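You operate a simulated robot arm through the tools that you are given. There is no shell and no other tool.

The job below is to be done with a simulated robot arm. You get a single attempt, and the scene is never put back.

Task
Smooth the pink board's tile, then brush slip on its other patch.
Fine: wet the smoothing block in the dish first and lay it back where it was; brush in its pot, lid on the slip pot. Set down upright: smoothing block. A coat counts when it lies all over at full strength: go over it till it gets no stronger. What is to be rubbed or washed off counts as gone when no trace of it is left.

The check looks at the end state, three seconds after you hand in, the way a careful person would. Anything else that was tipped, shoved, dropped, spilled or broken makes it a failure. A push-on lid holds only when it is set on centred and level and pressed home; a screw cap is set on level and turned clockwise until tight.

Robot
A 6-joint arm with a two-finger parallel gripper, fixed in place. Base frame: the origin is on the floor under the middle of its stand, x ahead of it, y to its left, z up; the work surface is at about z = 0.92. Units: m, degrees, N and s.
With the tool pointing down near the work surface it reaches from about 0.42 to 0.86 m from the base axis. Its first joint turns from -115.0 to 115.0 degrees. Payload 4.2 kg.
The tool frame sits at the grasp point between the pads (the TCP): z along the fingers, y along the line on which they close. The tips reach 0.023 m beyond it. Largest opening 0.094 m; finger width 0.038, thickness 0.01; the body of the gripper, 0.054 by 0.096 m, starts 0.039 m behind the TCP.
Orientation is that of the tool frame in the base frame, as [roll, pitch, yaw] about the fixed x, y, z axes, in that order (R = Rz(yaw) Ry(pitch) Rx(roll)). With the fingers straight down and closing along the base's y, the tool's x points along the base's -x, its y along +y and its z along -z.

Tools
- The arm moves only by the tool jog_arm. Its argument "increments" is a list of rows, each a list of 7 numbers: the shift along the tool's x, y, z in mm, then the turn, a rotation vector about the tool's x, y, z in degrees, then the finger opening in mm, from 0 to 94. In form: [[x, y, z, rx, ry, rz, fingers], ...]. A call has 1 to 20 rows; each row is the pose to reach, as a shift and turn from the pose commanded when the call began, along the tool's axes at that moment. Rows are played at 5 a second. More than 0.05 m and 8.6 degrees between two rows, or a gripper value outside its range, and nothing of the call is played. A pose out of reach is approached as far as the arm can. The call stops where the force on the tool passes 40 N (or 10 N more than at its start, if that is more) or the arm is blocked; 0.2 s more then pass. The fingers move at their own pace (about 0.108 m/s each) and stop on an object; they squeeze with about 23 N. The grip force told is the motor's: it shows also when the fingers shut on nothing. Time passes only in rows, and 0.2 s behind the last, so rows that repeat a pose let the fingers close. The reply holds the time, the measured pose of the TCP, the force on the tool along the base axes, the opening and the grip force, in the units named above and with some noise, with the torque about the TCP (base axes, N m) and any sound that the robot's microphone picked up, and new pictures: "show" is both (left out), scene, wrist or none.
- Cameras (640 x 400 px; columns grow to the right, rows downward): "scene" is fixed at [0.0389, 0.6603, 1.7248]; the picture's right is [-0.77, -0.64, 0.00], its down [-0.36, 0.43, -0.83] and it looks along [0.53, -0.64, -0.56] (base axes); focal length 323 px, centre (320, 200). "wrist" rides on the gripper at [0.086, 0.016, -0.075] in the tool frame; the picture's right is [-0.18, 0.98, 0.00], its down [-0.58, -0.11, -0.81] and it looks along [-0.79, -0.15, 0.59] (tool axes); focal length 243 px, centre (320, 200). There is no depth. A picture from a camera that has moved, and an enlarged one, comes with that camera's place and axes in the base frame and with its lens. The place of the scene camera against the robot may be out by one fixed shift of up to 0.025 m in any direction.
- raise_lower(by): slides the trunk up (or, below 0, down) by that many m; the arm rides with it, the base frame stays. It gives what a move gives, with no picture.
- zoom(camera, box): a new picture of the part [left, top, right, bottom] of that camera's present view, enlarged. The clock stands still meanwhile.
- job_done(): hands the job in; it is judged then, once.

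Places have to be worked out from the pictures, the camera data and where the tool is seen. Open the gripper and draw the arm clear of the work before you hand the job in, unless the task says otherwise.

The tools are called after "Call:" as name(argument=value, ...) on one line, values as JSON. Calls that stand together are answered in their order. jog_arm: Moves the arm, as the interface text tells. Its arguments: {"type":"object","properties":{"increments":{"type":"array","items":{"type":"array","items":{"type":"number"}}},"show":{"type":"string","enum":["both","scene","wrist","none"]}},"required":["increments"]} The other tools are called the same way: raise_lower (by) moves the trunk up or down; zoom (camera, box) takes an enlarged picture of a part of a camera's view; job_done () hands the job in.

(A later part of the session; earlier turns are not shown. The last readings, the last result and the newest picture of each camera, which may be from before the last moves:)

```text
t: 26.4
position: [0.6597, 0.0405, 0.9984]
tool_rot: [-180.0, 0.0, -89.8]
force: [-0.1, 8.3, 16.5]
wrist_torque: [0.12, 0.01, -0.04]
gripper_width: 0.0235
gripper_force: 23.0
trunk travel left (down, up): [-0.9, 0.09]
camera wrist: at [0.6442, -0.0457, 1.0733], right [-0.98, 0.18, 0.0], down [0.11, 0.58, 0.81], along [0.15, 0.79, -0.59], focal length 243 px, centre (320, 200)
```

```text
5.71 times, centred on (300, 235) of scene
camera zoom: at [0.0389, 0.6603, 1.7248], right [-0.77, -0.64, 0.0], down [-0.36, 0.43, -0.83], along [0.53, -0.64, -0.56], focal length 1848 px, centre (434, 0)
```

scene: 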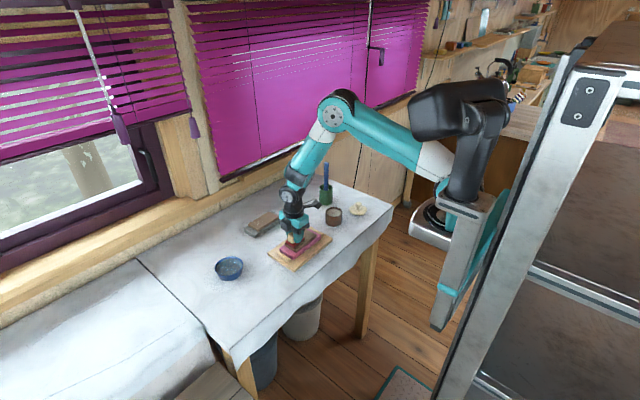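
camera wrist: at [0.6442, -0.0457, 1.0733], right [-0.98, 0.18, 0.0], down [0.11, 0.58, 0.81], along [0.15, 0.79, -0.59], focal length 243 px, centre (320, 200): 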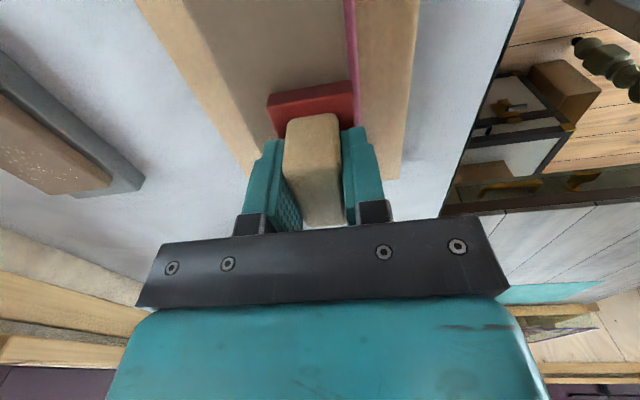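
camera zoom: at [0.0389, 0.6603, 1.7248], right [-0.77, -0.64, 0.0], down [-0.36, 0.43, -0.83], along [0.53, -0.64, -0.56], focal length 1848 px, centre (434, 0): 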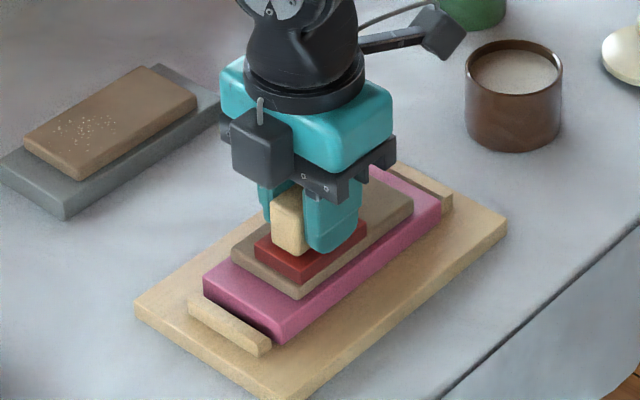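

About 16 N down with 8 N of friction, and the board is holding still. I continue the strokes over the centre and the +x side.

Call:
jog_arm(increments=[[-6, 0, -0.2, 0, 0, 0, 0], [-12, 0, -0.2, 0, 0, 0, 0], [-6, -6, -0.2, 0, 0, 0, 0], [0, -12, -0.2, 0, 0, 0, 0], [-6, -12, -0.2, 0, 0, 0, 0], [-12, -12, -0.2, 0, 0, 0, 0], [-6, -18, -0.2, 0, 0, 0, 0], [0, -18, -0.2, 0, 0, 0, 0], [-6, -18, -0.2, 0, 0, 0, 0], [-12, -18, -0.2, 0, 0, 0, 0], [-6, -24, -0.2, 0, 0, 0, 0], [0, -24, -0.2, 0, 0, 0, 0], [-6, -24, -0.2, 0, 0, 0, 0], [-12, -24, -0.2, 0, 0, 0, 0], [-6, -24, -0.2, 0, 0, 0, 0], [0, -24, -0.2, 0, 0, 0, 0], [-6, -18, -0.2, 0, 0, 0, 0]], show="none")

Call:
zoom(camera="scene", box=[260, 200, 340, 270])

```text
t: 30.0
position: [0.678, 0.0432, 0.9985]
tool_rot: [-179.9, -0.1, -90.1]
force: [3.5, -3.7, 13.9]
wrist_torque: [-0.02, -0.13, 0.0]
gripper_width: 0.0233
gripper_force: 23.0
trunk travel left (down, up): [-0.9, 0.09]
```

```text
5.71 times, centred on (300, 235) of scene
camera zoom: at [0.0389, 0.6603, 1.7248], right [-0.77, -0.64, 0.0], down [-0.36, 0.43, -0.83], along [0.53, -0.64, -0.56], focal length 1848 px, centre (434, 0)
```

zoom: 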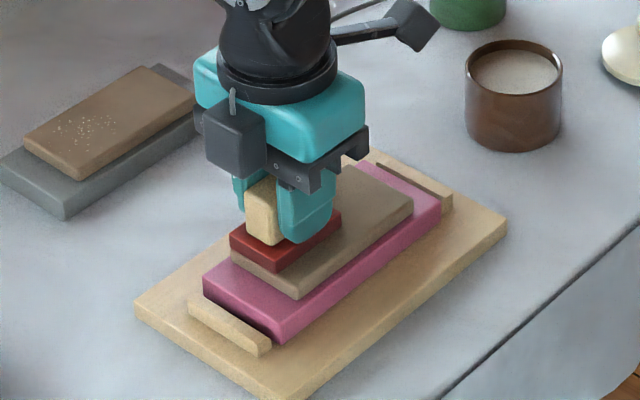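

Pressure stayed near 14 N. I lift straight up to inspect the tile.

Call:
jog_arm(increments=[[0, 0, -10, 0, 0, 0, 0], [0, 0, -35, 0, 0, 0, 0], [0, 0, -65, 0, 0, 0, 0], [0, 0, -65, 0, 0, 0, 0]])

Call:
zoom(camera="scene", box=[270, 215, 330, 265])

Call:
zoom(camera="wrist", box=[240, 0, 400, 110])

```text
t: 31.0
position: [0.6777, 0.0442, 1.0638]
tool_rot: [-179.9, 0.0, -89.9]
force: [0.1, 0.6, -0.3]
wrist_torque: [-0.01, -0.01, 0.01]
gripper_width: 0.0232
gripper_force: 22.8
trunk travel left (down, up): [-0.9, 0.09]
camera wrist: at [0.6625, -0.0414, 1.1378], right [-0.98, 0.18, 0.0], down [0.11, 0.58, 0.81], along [0.15, 0.79, -0.59], focal length 243 px, centre (320, 200)
```

scene: 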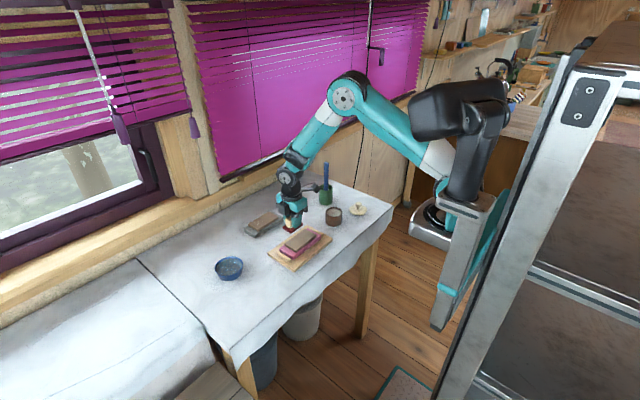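
wrist: 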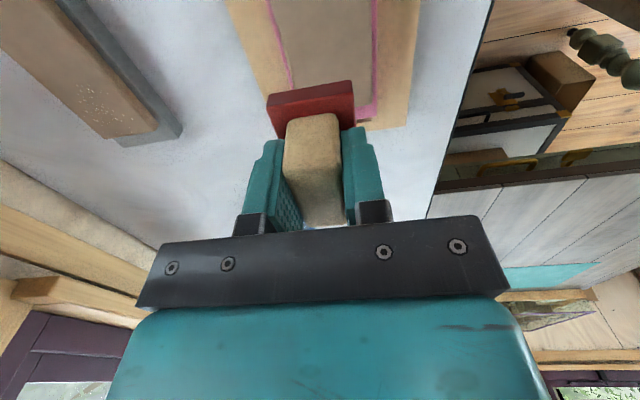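

```text
8.00 times, centred on (300, 240) of scene
camera zoom: at [0.0389, 0.6603, 1.7248], right [-0.77, -0.64, 0.0], down [-0.36, 0.43, -0.83], along [0.53, -0.64, -0.56], focal length 2587 px, centre (480, -120)
```

zoom: 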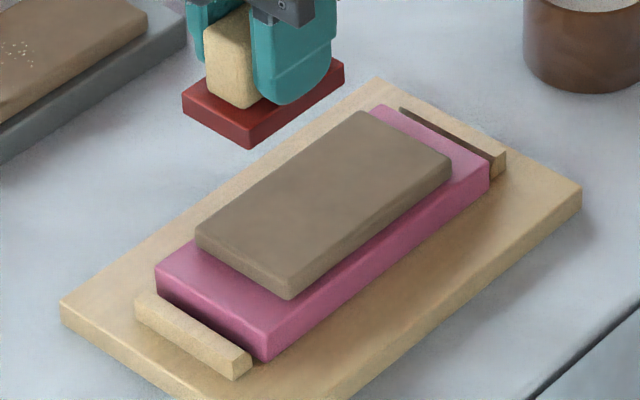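

```text
3.64 times, centred on (320, 55) of wrist
camera zoom: at [0.6625, -0.0414, 1.1378], right [-0.98, 0.18, 0.0], down [0.11, 0.58, 0.81], along [0.15, 0.79, -0.59], focal length 882 px, centre (320, 727)
```

zoom: 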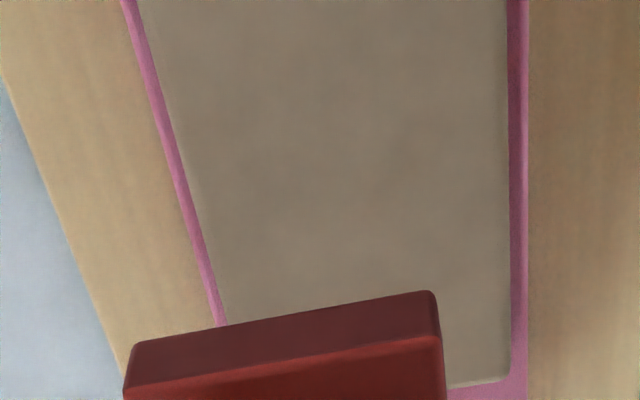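

The speckles look gone. I enlarge further to check for faint traces.

Call:
zoom(camera="scene", box=[288, 224, 330, 254])

Call:
zoom(camera="wrist", box=[280, 0, 380, 60])

```text
13.33 times, centred on (309, 239) of scene
camera zoom: at [0.0389, 0.6603, 1.7248], right [-0.77, -0.64, 0.0], down [-0.36, 0.43, -0.83], along [0.53, -0.64, -0.56], focal length 4311 px, centre (467, -320)
```

zoom: 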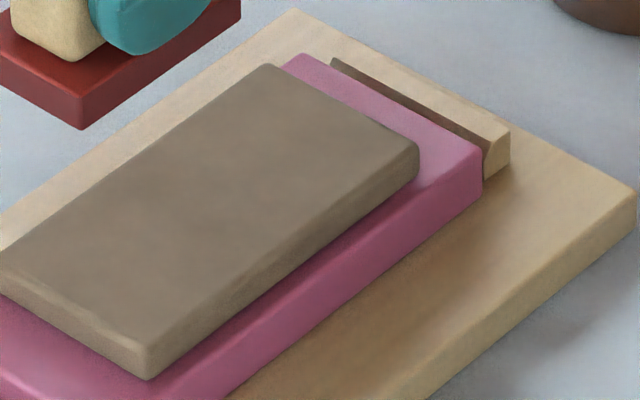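

```text
6.40 times, centred on (330, 30) of wrist
camera zoom: at [0.6625, -0.0414, 1.1378], right [-0.98, 0.18, 0.0], down [0.11, 0.58, 0.81], along [0.15, 0.79, -0.59], focal length 1553 px, centre (256, 1288)
```

zoom: 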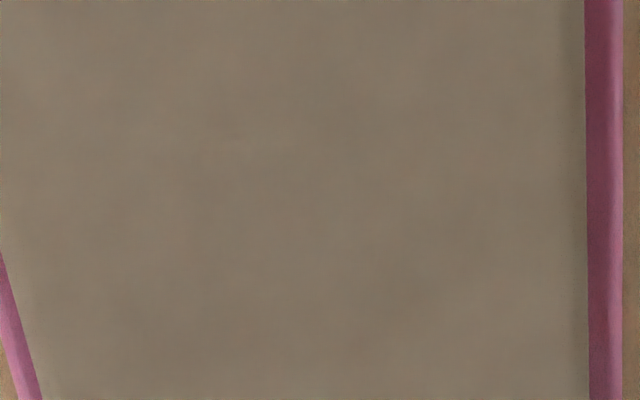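

The tile is clean with no trace left. Now I take the block back to its original place above (0.640, 0.240).

Call:
jog_arm(increments=[[-39, 7.5, 0, 0, 0, 0, 0], [-78, 15, 0, 0, 0, 0, 0], [-117, 22.5, 0, 0, 0, 0, 0], [-156, 30, 5, 0, 0, 0, 0], [-195.8, 37.7, 14, 0, 0, 0, 0], [-195.8, 37.7, 50, 0, 0, 0, 0], [-195.8, 37.7, 85, 0, 0, 0, 0], [-195.8, 37.7, 97, 0, 0, 0, 0], [-195.8, 37.7, 97, 0, 0, 0, 0]])

Call:
zoom(camera="scene", box=[230, 240, 300, 300])

```text
t: 33.0
position: [0.6412, 0.2417, 0.9648]
tool_rot: [180.0, 0.0, -90.0]
force: [-0.4, 0.5, 0.2]
wrist_torque: [0.0, -0.03, 0.01]
gripper_width: 0.0233
gripper_force: 22.9
trunk travel left (down, up): [-0.9, 0.09]
camera wrist: at [0.625, 0.155, 1.0404], right [-0.98, 0.18, 0.0], down [0.11, 0.58, 0.81], along [0.15, 0.79, -0.59], focal length 243 px, centre (320, 200)
```

scene: 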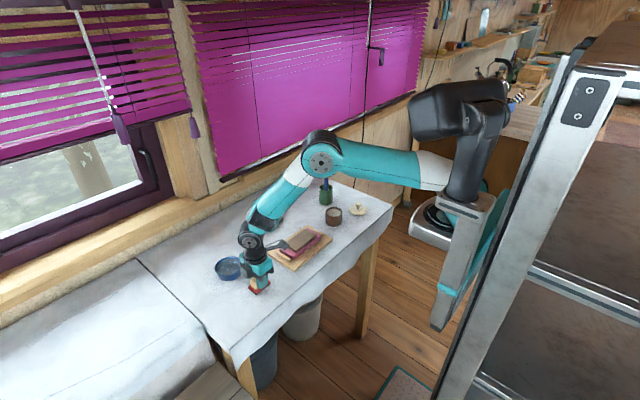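
wrist: 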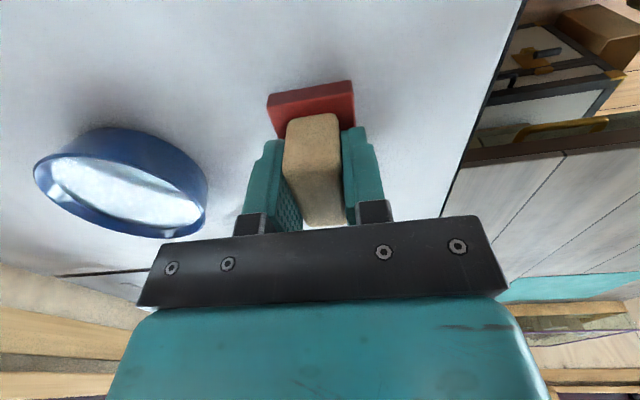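

```text
6.67 times, centred on (265, 270) of scene
camera zoom: at [0.0389, 0.6603, 1.7248], right [-0.77, -0.64, 0.0], down [-0.36, 0.43, -0.83], along [0.53, -0.64, -0.56], focal length 2156 px, centre (687, -267)
```

zoom: 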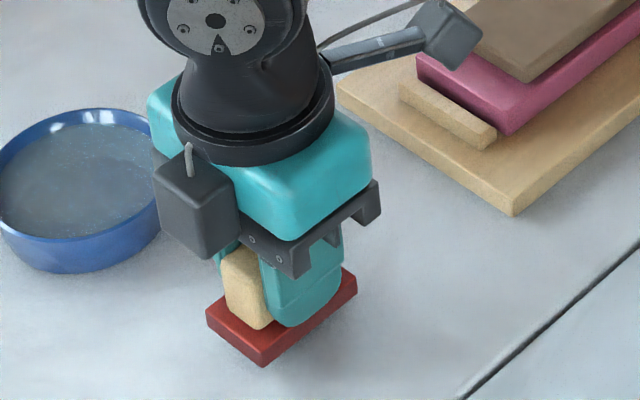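

About 9 mm above the table by my estimate. I lower in small steps until I feel light contact.

Call:
jog_arm(increments=[[0.8, 0.5, 4, 0, 0, 0, 0], [0.8, 0.5, 7, 0, 0, 0, 0], [0.8, 0.5, 8.5, 0, 0, 0, 0], [0.8, 0.5, 8.5, 0, 0, 0, 0]], show="none")

```text
t: 34.0
position: [0.6399, 0.2407, 0.9572]
tool_rot: [179.9, 0.1, -90.0]
force: [0.8, 0.0, -1.3]
wrist_torque: [0.01, 0.0, 0.02]
gripper_width: 0.0234
gripper_force: 23.0
trunk travel left (down, up): [-0.9, 0.09]
```

No contact yet at z = 0.957; I continue with 1 mm steps.

Call:
jog_arm(increments=[[0, 0, 1, 0, 0, 0, 0], [0, 0, 2, 0, 0, 0, 0], [0, 0, 2, 0, 0, 0, 0]], show="none")

```text
t: 34.8
position: [0.6396, 0.2407, 0.9555]
tool_rot: [-179.9, 0.0, -90.0]
force: [-0.5, 0.6, -0.3]
wrist_torque: [0.04, 0.01, 0.01]
gripper_width: 0.0233
gripper_force: 23.0
trunk travel left (down, up): [-0.9, 0.09]
```

Still free; another 1–1.5 mm.

Call:
jog_arm(increments=[[0, 0, 0.7, 0, 0, 0, 0], [0, 0, 1.4, 0, 0, 0, 0], [0, 0, 1.4, 0, 0, 0, 0]], show="none")

Call:
zoom(camera="scene", box=[240, 265, 290, 300])

```text
t: 35.6
position: [0.6393, 0.2407, 0.9546]
tool_rot: [180.0, 0.0, -90.0]
force: [-0.3, -0.7, 3.8]
wrist_torque: [-0.03, 0.02, 0.0]
gripper_width: 0.0234
gripper_force: 22.8
trunk travel left (down, up): [-0.9, 0.09]
```

```text
11.43 times, centred on (265, 282) of scene
camera zoom: at [0.0389, 0.6603, 1.7248], right [-0.77, -0.64, 0.0], down [-0.36, 0.43, -0.83], along [0.53, -0.64, -0.56], focal length 3695 px, centre (949, -743)
```

zoom: 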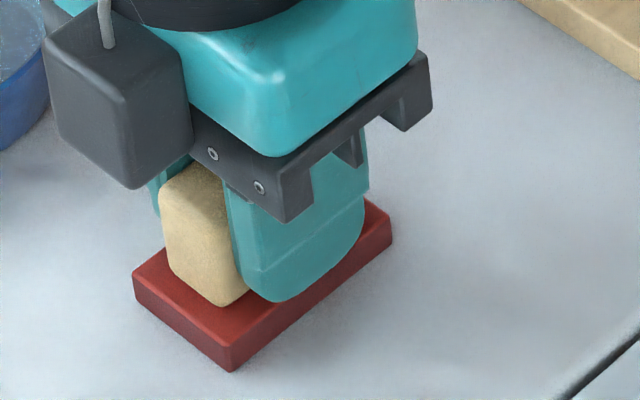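

Light contact (3.8 N) at exactly the predicted height, and the block stands level at its old spot. I open the fingers and rise.

Call:
jog_arm(increments=[[0, 0, 0, 0, 0, 0, 30], [0, 0, -0.5, 0, 0, 0, 45], [0, 0, -1, 0, 0, 0, 60], [0, 0, -10, 0, 0, 0, 60], [0, 0, -35, 0, 0, 0, 60], [0, 0, -70, 0, 0, 0, 60], [0, 0, -110, 0, 0, 0, 60], [0, 0, -110, 0, 0, 0, 60]])

Call:
zoom(camera="scene", box=[205, 240, 295, 305])

Call:
zoom(camera="wrist", box=[220, 0, 420, 165])

```text
t: 37.4
position: [0.6414, 0.2403, 1.0653]
tool_rot: [180.0, 0.0, -89.9]
force: [0.7, 0.0, 0.6]
wrist_torque: [-0.01, -0.01, 0.03]
gripper_width: 0.06
gripper_force: 0.1
trunk travel left (down, up): [-0.9, 0.09]
camera wrist: at [0.6246, 0.153, 1.1395], right [-0.98, 0.18, 0.0], down [0.11, 0.58, 0.81], along [0.15, 0.79, -0.59], focal length 243 px, centre (320, 200)
```

scene: 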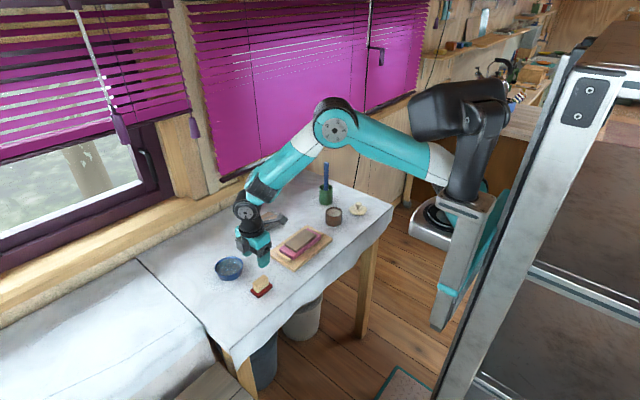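
wrist: 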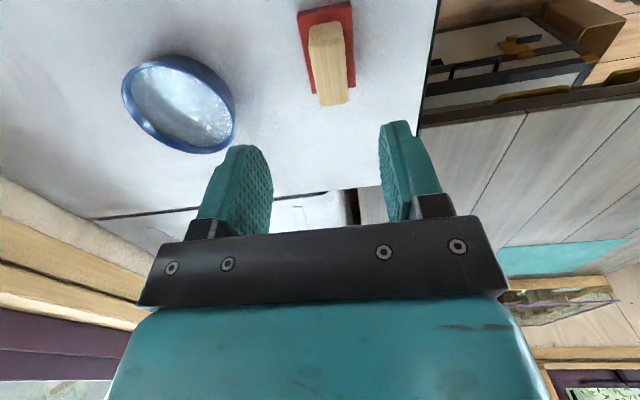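

```text
6.15 times, centred on (250, 272) of scene
camera zoom: at [0.0389, 0.6603, 1.7248], right [-0.77, -0.64, 0.0], down [-0.36, 0.43, -0.83], along [0.53, -0.64, -0.56], focal length 1990 px, centre (751, -246)
```

zoom: 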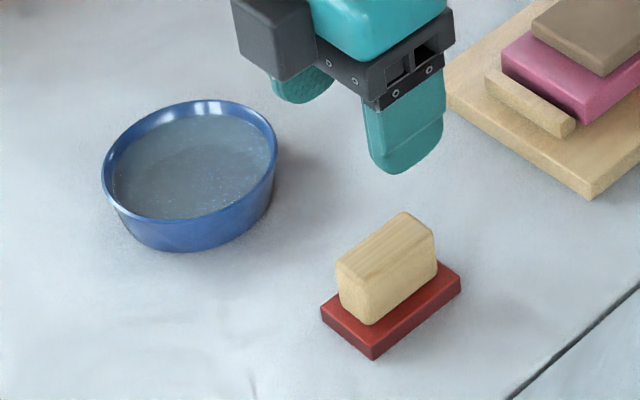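

```text
2.42 times, centred on (320, 82) of wrist
camera zoom: at [0.6246, 0.153, 1.1395], right [-0.98, 0.18, 0.0], down [0.11, 0.58, 0.81], along [0.15, 0.79, -0.59], focal length 588 px, centre (320, 485)
```

zoom: 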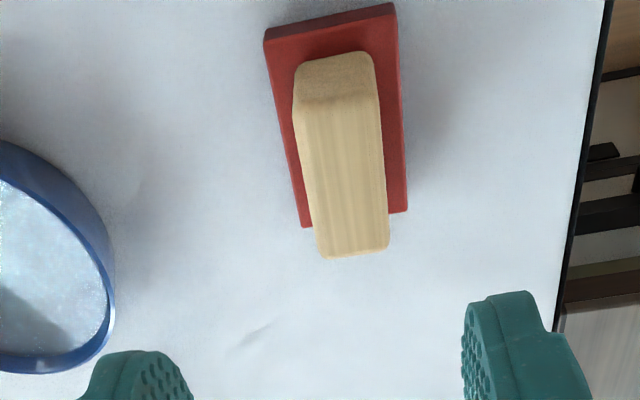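

Opening the fingers dragged the block about 6 mm toward −x because the tips were touching the sole. I go down again with the tips clear of the sole and close to centre it back on its original x, then open.

Call:
jog_arm(increments=[[1, -0.5, 40, 0, 0, 0, 60], [1, -0.5, 80, 0, 0, 0, 60], [1, -0.5, 101, 0, 0, 0, 60], [1, -0.5, 101, 0, 0, 0, 45], [1, -0.5, 101, 0, 0, 0, 36], [1, -0.5, 101, 0, 0, 0, 30], [1, -0.5, 101, 0, 0, 0, 26], [1, -0.5, 101, 0, 0, 0, 22], [1, -0.5, 101, 0, 0, 0, 22]])

Call:
zoom(camera="scene", box=[205, 240, 295, 305])

```text
t: 39.4
position: [0.6398, 0.2392, 0.9637]
tool_rot: [180.0, 0.0, -90.0]
force: [0.4, 1.3, -0.4]
wrist_torque: [0.01, -0.01, -0.01]
gripper_width: 0.0234
gripper_force: 22.9
trunk travel left (down, up): [-0.9, 0.09]
camera wrist: at [0.6239, 0.1523, 1.0384], right [-0.98, 0.18, 0.0], down [0.11, 0.58, 0.81], along [0.15, 0.79, -0.59], focal length 243 px, centre (320, 200)
```

scene: 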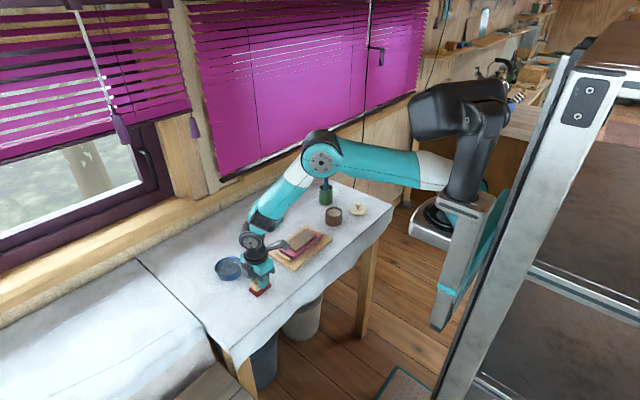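
wrist: 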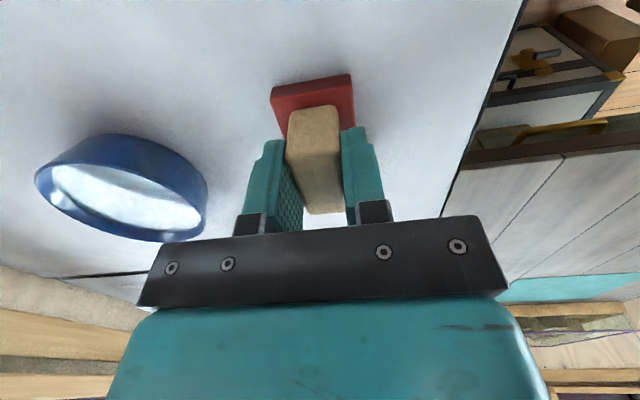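

```text
6.15 times, centred on (250, 272) of scene
camera zoom: at [0.0389, 0.6603, 1.7248], right [-0.77, -0.64, 0.0], down [-0.36, 0.43, -0.83], along [0.53, -0.64, -0.56], focal length 1990 px, centre (751, -246)
```

zoom: 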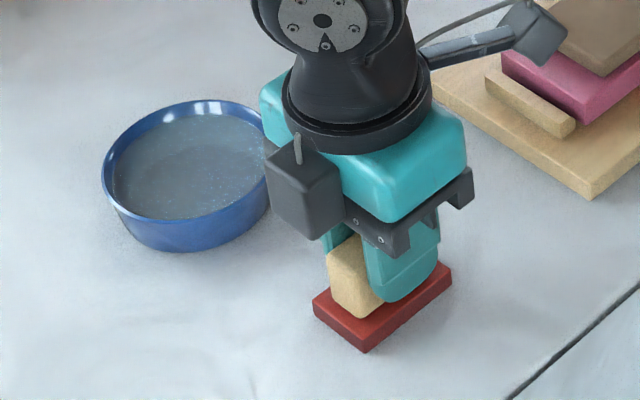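

The block's corners now match the original picture within 2–3 zoomed pixels. I open and rise clear.

Call:
jog_arm(increments=[[0, 0, 0, 0, 0, 0, 27], [0, 0, 0, 0, 0, 0, 40], [0, 0, 0, 0, 0, 0, 60], [0, 0, -20, 0, 0, 0, 60], [0, 0, -60, 0, 0, 0, 60], [0, 0, -105, 0, 0, 0, 60], [0, 0, -140, 0, 0, 0, 60], [0, 0, -140, 0, 0, 0, 60]])

Call:
zoom(camera="scene", box=[205, 240, 295, 305])

Call:
zoom(camera="scene", box=[300, 150, 390, 240])

```text
t: 41.2
position: [0.6412, 0.2392, 1.1047]
tool_rot: [-179.9, -0.1, -89.9]
force: [-0.6, -0.2, -0.4]
wrist_torque: [0.01, 0.04, -0.01]
gripper_width: 0.0599
gripper_force: 0.1
trunk travel left (down, up): [-0.9, 0.09]
camera wrist: at [0.6246, 0.153, 1.1793], right [-0.98, 0.18, 0.0], down [0.11, 0.58, 0.81], along [0.15, 0.79, -0.59], focal length 243 px, centre (320, 200)
```

scene: 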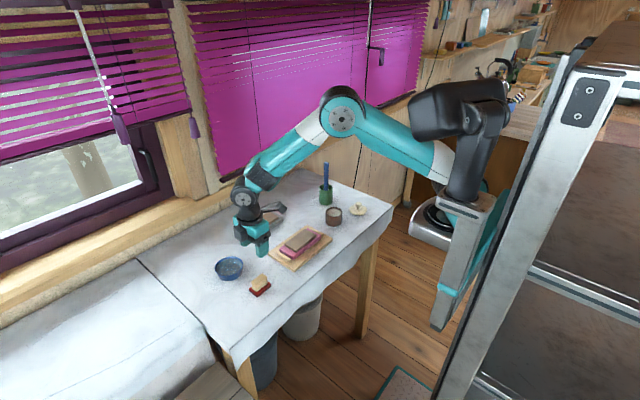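
wrist: 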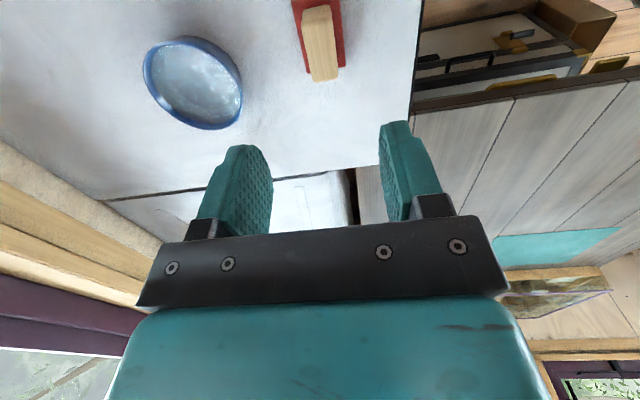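

```text
6.15 times, centred on (250, 272) of scene
camera zoom: at [0.0389, 0.6603, 1.7248], right [-0.77, -0.64, 0.0], down [-0.36, 0.43, -0.83], along [0.53, -0.64, -0.56], focal length 1990 px, centre (751, -246)
```

zoom: 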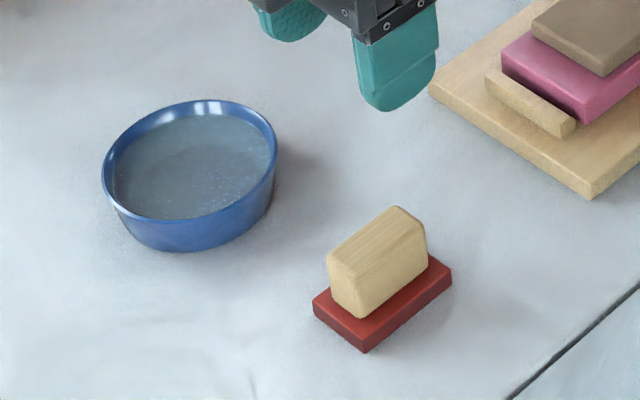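

```text
4.44 times, centred on (345, 195) of scene
camera zoom: at [0.0389, 0.6603, 1.7248], right [-0.77, -0.64, 0.0], down [-0.36, 0.43, -0.83], along [0.53, -0.64, -0.56], focal length 1437 px, centre (209, 222)
```

zoom: 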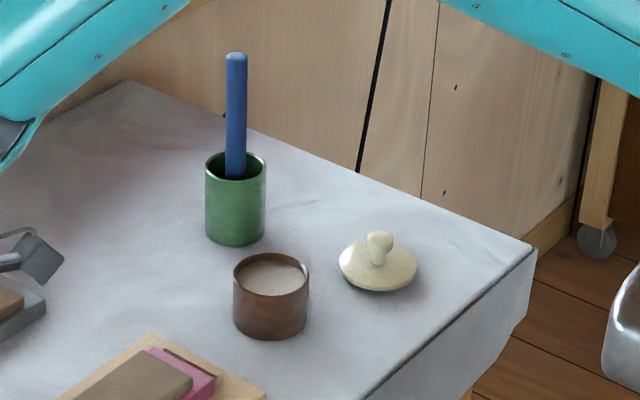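

The block is exactly back, so I go on to the brush. I swing to the other side of the table, turning the tool back to its default yaw to look at the brush pot, slip pot and lid.

Call:
jog_arm(increments=[[40.75, 3.4, -9.6, 0, 0, 7.5, 94], [81.5, 6.8, -19.2, 0, 0, 15, 94], [122.25, 10.2, -28.8, 0, 0, 22.5, 94], [163, 13.7, -38.3, 0, 0, 30, 94], [203.75, 17.1, -47.9, 0, 0, 37.5, 94], [244.5, 20.5, -57.5, 0, 0, 45, 94], [285.25, 23.9, -67.1, 0, 0, 52.5, 94], [326, 27.3, -76.7, 0, 0, 60, 94], [366.75, 30.8, -86.3, 0, 0, 67.5, 94], [407.5, 34.2, -95.8, 0, 0, 75, 94], [448.25, 37.6, -105.4, 0, 0, 82.5, 94], [489, 41, -115, 0, 0, 90, 94]])

Call:
zoom(camera="wrist", box=[220, 60, 420, 220])

```text
t: 43.8
position: [0.599, -0.2487, 1.2189]
tool_rot: [180.0, 0.0, 179.9]
force: [0.5, -0.8, 0.2]
wrist_torque: [-0.02, 0.01, 0.01]
gripper_width: 0.094
gripper_force: 0.0
trunk travel left (down, up): [-0.9, 0.09]
camera wrist: at [0.5122, -0.2334, 1.2937], right [0.19, 0.98, 0.0], down [0.58, -0.11, 0.81], along [0.79, -0.15, -0.59], focal length 243 px, centre (320, 200)
```

scene: 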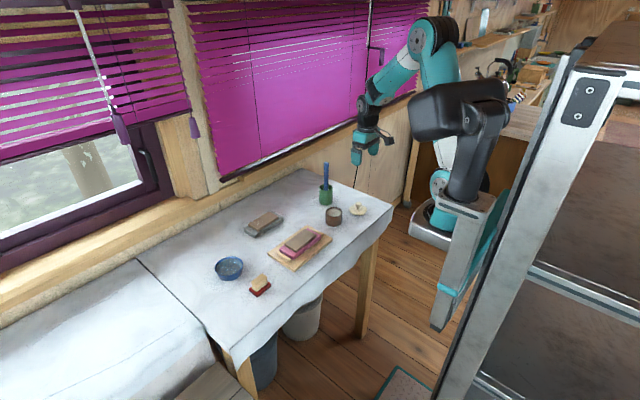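
wrist: 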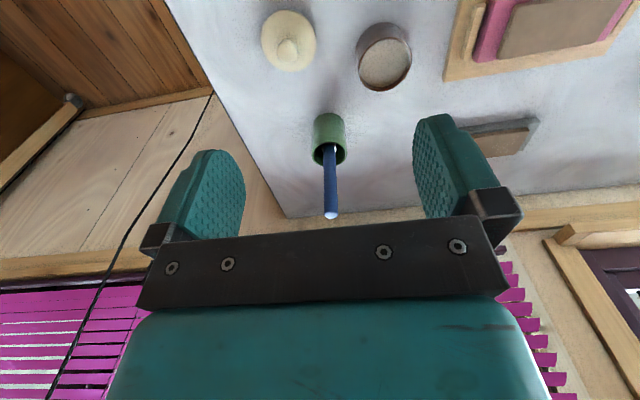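

```text
2.50 times, centred on (320, 140) of wrist
camera zoom: at [0.5122, -0.2334, 1.2937], right [0.19, 0.98, 0.0], down [0.58, -0.11, 0.81], along [0.79, -0.15, -0.59], focal length 606 px, centre (320, 350)
```

zoom: 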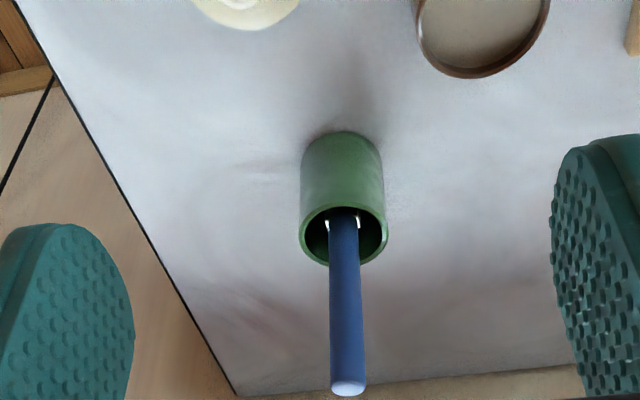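

The brush stands upright at about (0.788, −0.269), handle ≈19 mm thick with its top near z = 1.115, and the pot rim at ≈0.997. I move above it, tips well over the handle top, to see whether the reach is enough there.

Call:
jog_arm(increments=[[-40, -4, 6, 0, 0, 0, 70], [-80, -8, 12, 0, 0, 0, 70], [-120, -13, 18, 0, 0, 0, 70], [-155, -17, 24, 0, 0, 0, 70], [-175, -19.5, 28, 0, 0, 0, 70], [-189, -21, 29, 0, 0, 0, 70], [-189, -21, 29, 0, 0, 0, 70]])

```text
t: 45.4
position: [0.7881, -0.269, 1.1903]
tool_rot: [179.9, 0.0, -180.0]
force: [-0.5, -0.2, 0.5]
wrist_torque: [0.02, 0.02, 0.0]
gripper_width: 0.07
gripper_force: 0.0
trunk travel left (down, up): [-0.9, 0.09]
camera wrist: at [0.7026, -0.2533, 1.2649], right [0.18, 0.98, 0.0], down [0.58, -0.11, 0.81], along [0.79, -0.15, -0.59], focal length 243 px, centre (320, 200)
```

scene: 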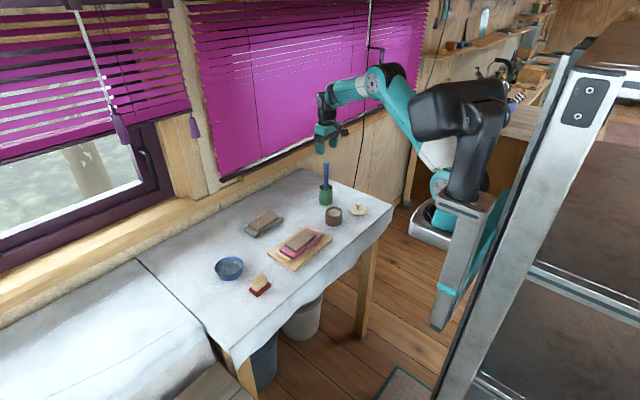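
wrist: 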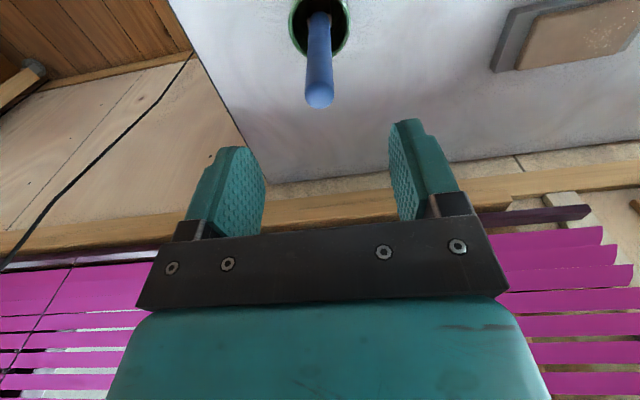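

Reach is fine. I zoom in to measure the brush handle against the fingers.

Call:
zoom(camera="wrist", box=[250, 0, 410, 120])

Call:
zoom(camera="scene", box=[295, 120, 375, 220])

```text
3.33 times, centred on (330, 60) of wrist
camera zoom: at [0.7026, -0.2533, 1.2649], right [0.18, 0.98, 0.0], down [0.58, -0.11, 0.81], along [0.79, -0.15, -0.59], focal length 809 px, centre (287, 667)
```

zoom: 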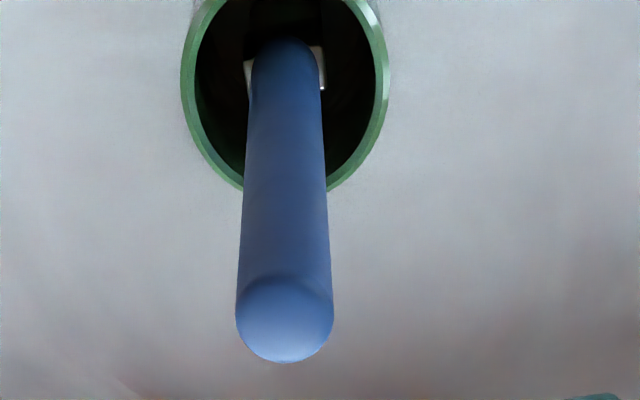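

```text
4.00 times, centred on (335, 170) of scene
camera zoom: at [0.0389, 0.6603, 1.7248], right [-0.77, -0.64, 0.0], down [-0.36, 0.43, -0.83], along [0.53, -0.64, -0.56], focal length 1293 px, centre (260, 320)
```

zoom: 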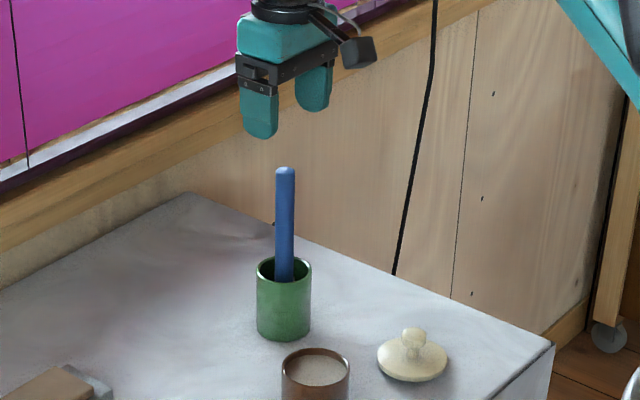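

The handle is vertical and centred under the gripper. I descend to TCP z ≈ 1.086 with the fingers open around it.

Call:
jog_arm(increments=[[-0.5, -0.5, 35, 0, 0, 0, 60], [-0.5, -0.5, 70, 0, 0, 0, 60], [-0.5, -0.5, 92, 0, 0, 0, 60], [-0.5, -0.5, 104, 0, 0, 0, 60], [-0.5, -0.5, 104, 0, 0, 0, 60]])

```text
t: 46.6
position: [0.7896, -0.2705, 1.086]
tool_rot: [180.0, 0.0, -180.0]
force: [-0.8, -0.2, -0.1]
wrist_torque: [-0.01, 0.0, 0.01]
gripper_width: 0.0599
gripper_force: 0.1
trunk travel left (down, up): [-0.9, 0.09]
camera wrist: at [0.7032, -0.2546, 1.1603], right [0.18, 0.98, 0.0], down [0.58, -0.11, 0.81], along [0.79, -0.15, -0.59], focal length 243 px, centre (320, 200)
```

scene: 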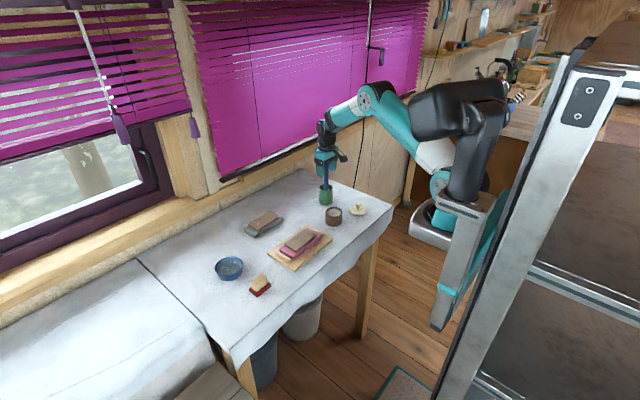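
wrist: 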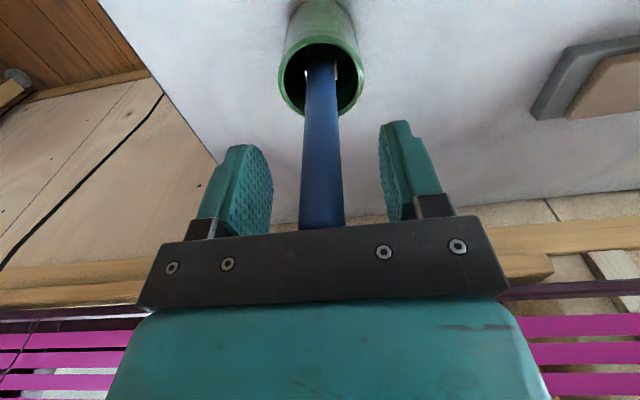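

The handle is between the pads and nothing is touching. I close on it.

Call:
jog_arm(increments=[[0, 0, 0, 0, 0, 0, 40], [0, 0, 0, 0, 0, 0, 28], [0, 0, 0, 0, 0, 0, 20], [0, 0, 0, 0, 0, 0, 10], [0, 0, 0, 0, 0, 0, 0], [0, 0, 0, 0, 0, 0, 0]])

Call:
zoom(camera="wrist", box=[220, 0, 420, 240])

```text
t: 48.0
position: [0.7896, -0.2713, 1.0864]
tool_rot: [-180.0, 0.0, 180.0]
force: [0.4, 0.0, 0.8]
wrist_torque: [0.0, -0.03, 0.01]
gripper_width: 0.0167
gripper_force: 22.8
trunk travel left (down, up): [-0.9, 0.09]
camera wrist: at [0.7031, -0.2546, 1.1604], right [0.18, 0.98, 0.0], down [0.58, -0.11, 0.81], along [0.79, -0.15, -0.59], focal length 243 px, centre (320, 200)
```

scene: 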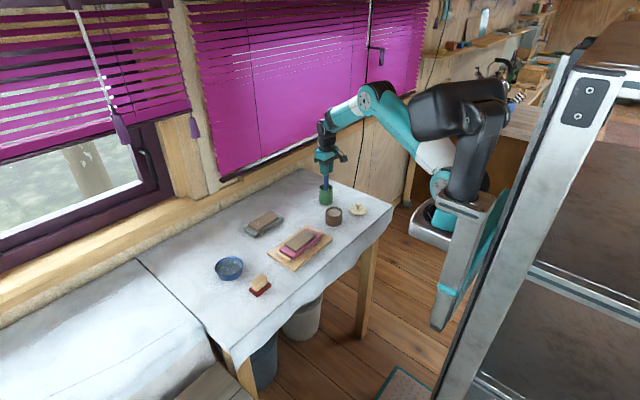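
wrist: 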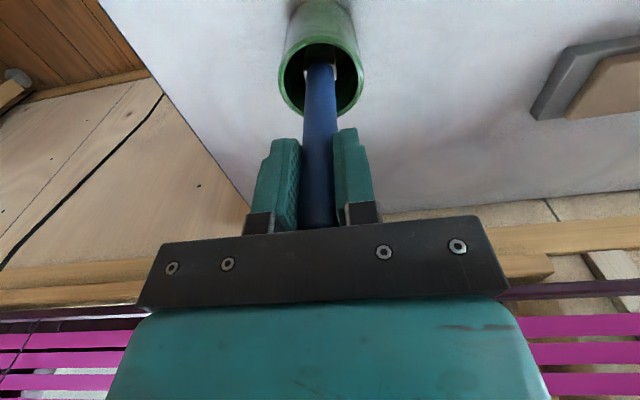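

```text
1.67 times, centred on (320, 120) of wrist
camera zoom: at [0.7031, -0.2546, 1.1604], right [0.18, 0.98, 0.0], down [0.58, -0.11, 0.81], along [0.79, -0.15, -0.59], focal length 404 px, centre (320, 333)
```

zoom: 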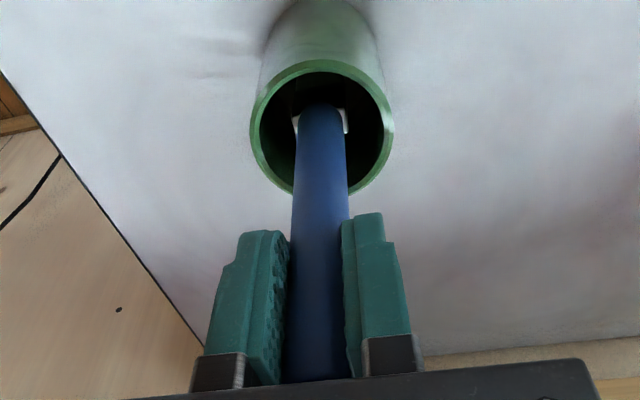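

Gripped at 16.7 mm. I lift the brush straight up out of the pot.

Call:
jog_arm(increments=[[0, 0, -15, 0, 0, 0, 0], [0, 0, -40, 0, 0, 0, 0], [0, 0, -70, 0, 0, 0, 0], [0, 0, -100, 0, 0, 0, 0], [0, 0, -115, 0, 0, 0, 0], [0, 0, -115, 0, 0, 0, 0]])

Call:
zoom(camera="scene", box=[295, 110, 375, 220])

Call:
zoom(camera="wrist", box=[220, 0, 420, 240])

```text
t: 49.4
position: [0.7889, -0.2713, 1.1992]
tool_rot: [-179.9, 0.0, -180.0]
force: [-0.6, 0.5, -0.2]
wrist_torque: [-0.02, 0.03, 0.01]
gripper_width: 0.0168
gripper_force: 22.8
trunk travel left (down, up): [-0.9, 0.09]
camera wrist: at [0.7027, -0.2548, 1.2753], right [0.18, 0.98, 0.0], down [0.58, -0.11, 0.81], along [0.79, -0.15, -0.59], focal length 243 px, centre (320, 200)
```

scene: 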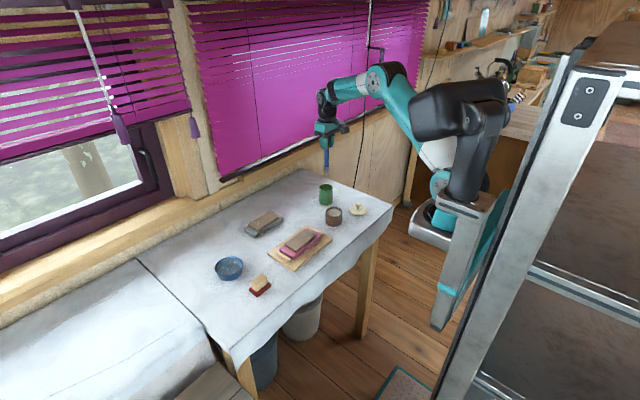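
wrist: 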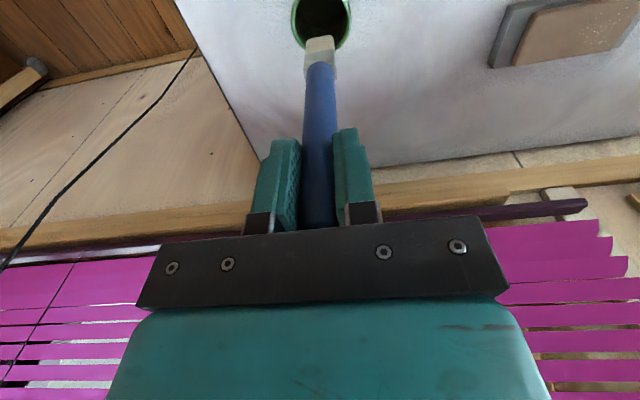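

```text
3.64 times, centred on (335, 165) of scene
camera zoom: at [0.0389, 0.6603, 1.7248], right [-0.77, -0.64, 0.0], down [-0.36, 0.43, -0.83], along [0.53, -0.64, -0.56], focal length 1176 px, centre (266, 327)
```

zoom: 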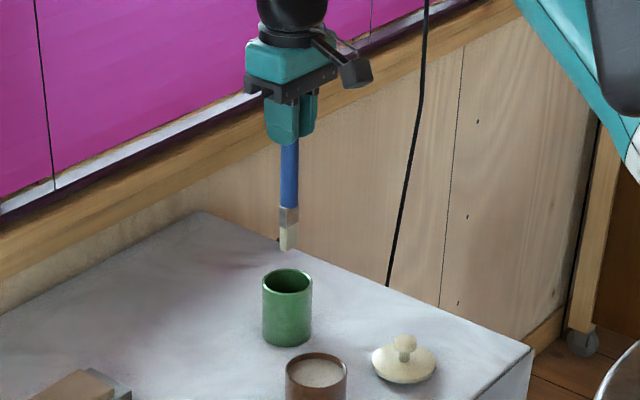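

```text
1.67 times, centred on (320, 120) of wrist
camera zoom: at [0.7027, -0.2548, 1.2753], right [0.18, 0.98, 0.0], down [0.58, -0.11, 0.81], along [0.79, -0.15, -0.59], focal length 404 px, centre (320, 333)
```

zoom: 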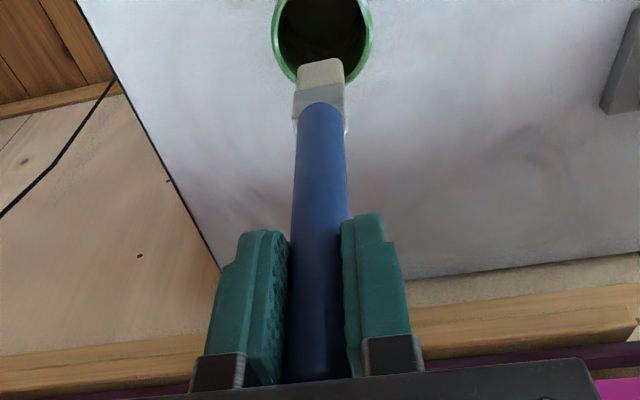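

The brush is out: the bristle tip is ≈0.160 m below the TCP, with a pale flat tuft. I move at this height to above the slip pot, which I estimate at (0.667, −0.178).

Call:
jog_arm(increments=[[30, 23, 0, 0, 0, 0, 0], [61, 46, 0, 0, 0, 0, 0], [92, 69, 0, 0, 0, 0, 0], [122, 92.5, 0, 0, 0, 0, 0], [122, 92.5, 0, 0, 0, 0, 0]])

Call:
zoom(camera="scene", box=[300, 140, 380, 240])

Call:
zoom(camera="wrist", box=[220, 0, 420, 130])

```text
t: 50.6
position: [0.6674, -0.1776, 1.2019]
tool_rot: [-180.0, 0.1, -180.0]
force: [0.3, -0.3, -0.5]
wrist_torque: [-0.02, 0.01, 0.0]
gripper_width: 0.0165
gripper_force: 22.9
trunk travel left (down, up): [-0.9, 0.09]
camera wrist: at [0.5813, -0.1621, 1.2756], right [0.18, 0.98, 0.0], down [0.58, -0.11, 0.81], along [0.79, -0.15, -0.59], focal length 243 px, centre (320, 200)
```

scene: 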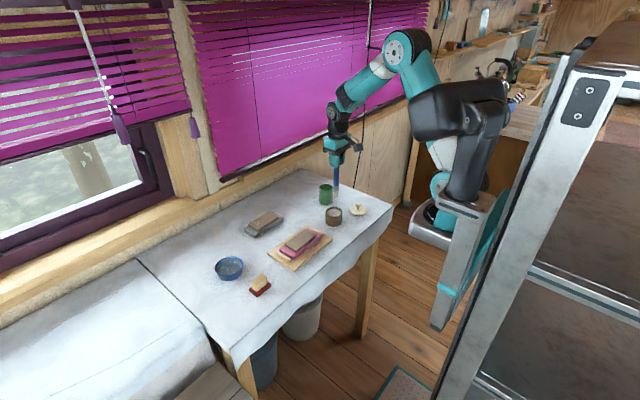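
wrist: 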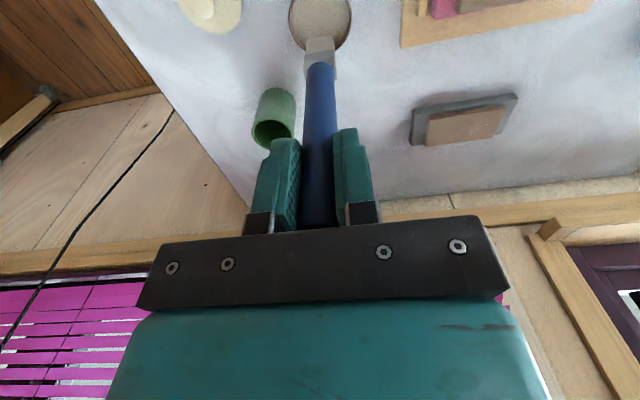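

```text
4.00 times, centred on (340, 190) of scene
camera zoom: at [0.0389, 0.6603, 1.7248], right [-0.77, -0.64, 0.0], down [-0.36, 0.43, -0.83], along [0.53, -0.64, -0.56], focal length 1293 px, centre (240, 240)
```

zoom: 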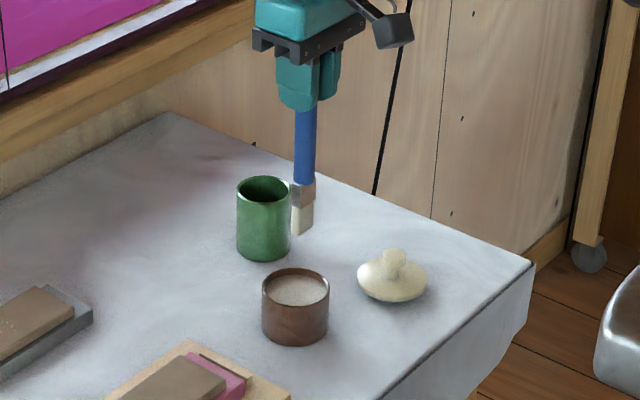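

```text
3.08 times, centred on (320, 65) of wrist
camera zoom: at [0.5813, -0.1621, 1.2756], right [0.18, 0.98, 0.0], down [0.58, -0.11, 0.81], along [0.79, -0.15, -0.59], focal length 746 px, centre (320, 615)
```

zoom: 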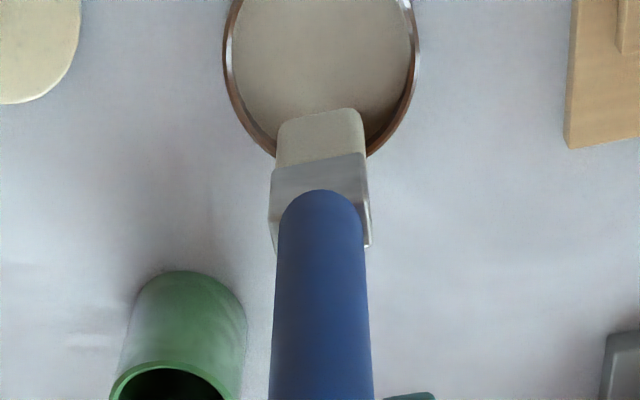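

The slip pot's centre is about (0.670, −0.178) with its rim at ≈0.970 and slip about 1 cm below. The brush is over it, so I lower the bristles about 15 mm into the slip, watching the force.

Call:
jog_arm(increments=[[-2, 0.5, 30, 0, 0, 0, 0], [-2, 0.5, 60, 0, 0, 0, 0], [-2, 0.5, 80, 0, 0, 0, 0], [-2, 0.5, 90, 0, 0, 0, 0], [-2, 0.5, 96, 0, 0, 0, 0], [-2, 0.5, 96, 0, 0, 0, 0]])

Call:
zoom(camera="scene", box=[300, 160, 380, 240])

Call:
zoom(camera="wrist", box=[220, 0, 420, 130])

```text
t: 52.0
position: [0.6691, -0.178, 1.1069]
tool_rot: [179.9, 0.2, -179.9]
force: [0.4, 1.0, 25.7]
wrist_torque: [0.04, -0.2, 0.01]
gripper_width: 0.0169
gripper_force: 23.3
trunk travel left (down, up): [-0.9, 0.09]
camera wrist: at [0.5831, -0.1614, 1.1807], right [0.18, 0.98, 0.0], down [0.58, -0.11, 0.81], along [0.79, -0.15, -0.59], focal length 243 px, centre (320, 200)
```

scene: 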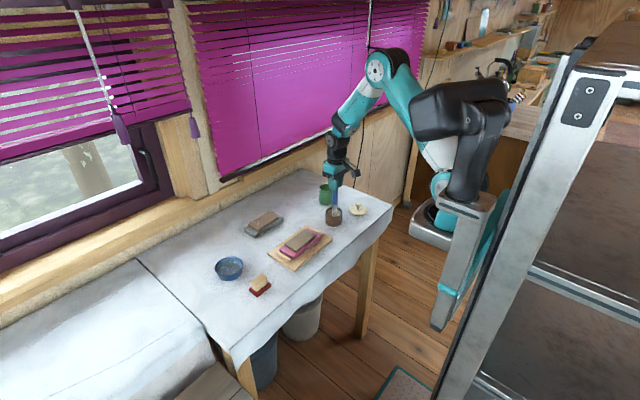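
wrist: 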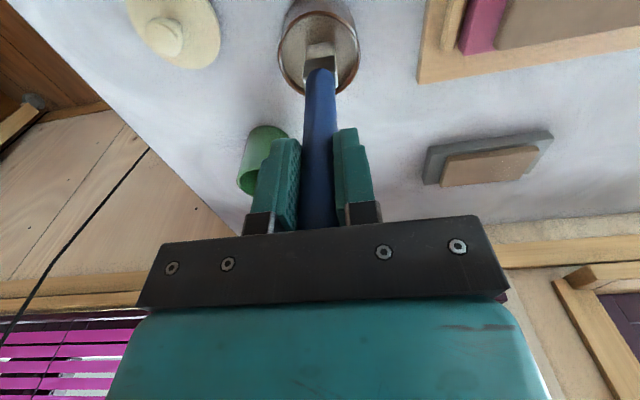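

```text
5.00 times, centred on (340, 200) of scene
camera zoom: at [0.0389, 0.6603, 1.7248], right [-0.77, -0.64, 0.0], down [-0.36, 0.43, -0.83], along [0.53, -0.64, -0.56], focal length 1617 px, centre (220, 200)
```

zoom: 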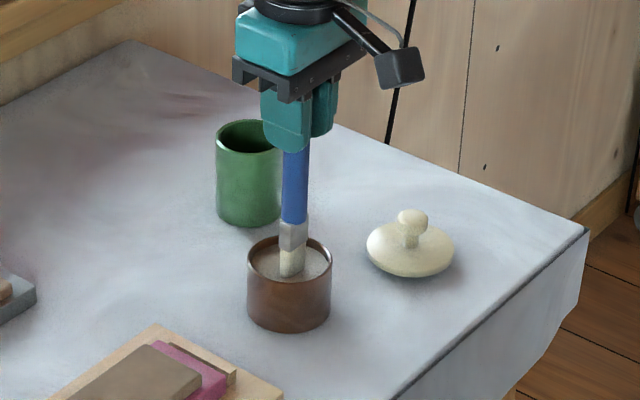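

```text
3.08 times, centred on (320, 65) of wrist
camera zoom: at [0.5831, -0.1614, 1.1807], right [0.18, 0.98, 0.0], down [0.58, -0.11, 0.81], along [0.79, -0.15, -0.59], focal length 746 px, centre (320, 615)
```

zoom: 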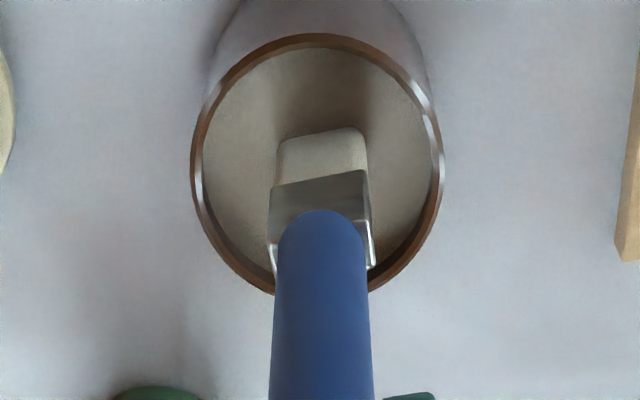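

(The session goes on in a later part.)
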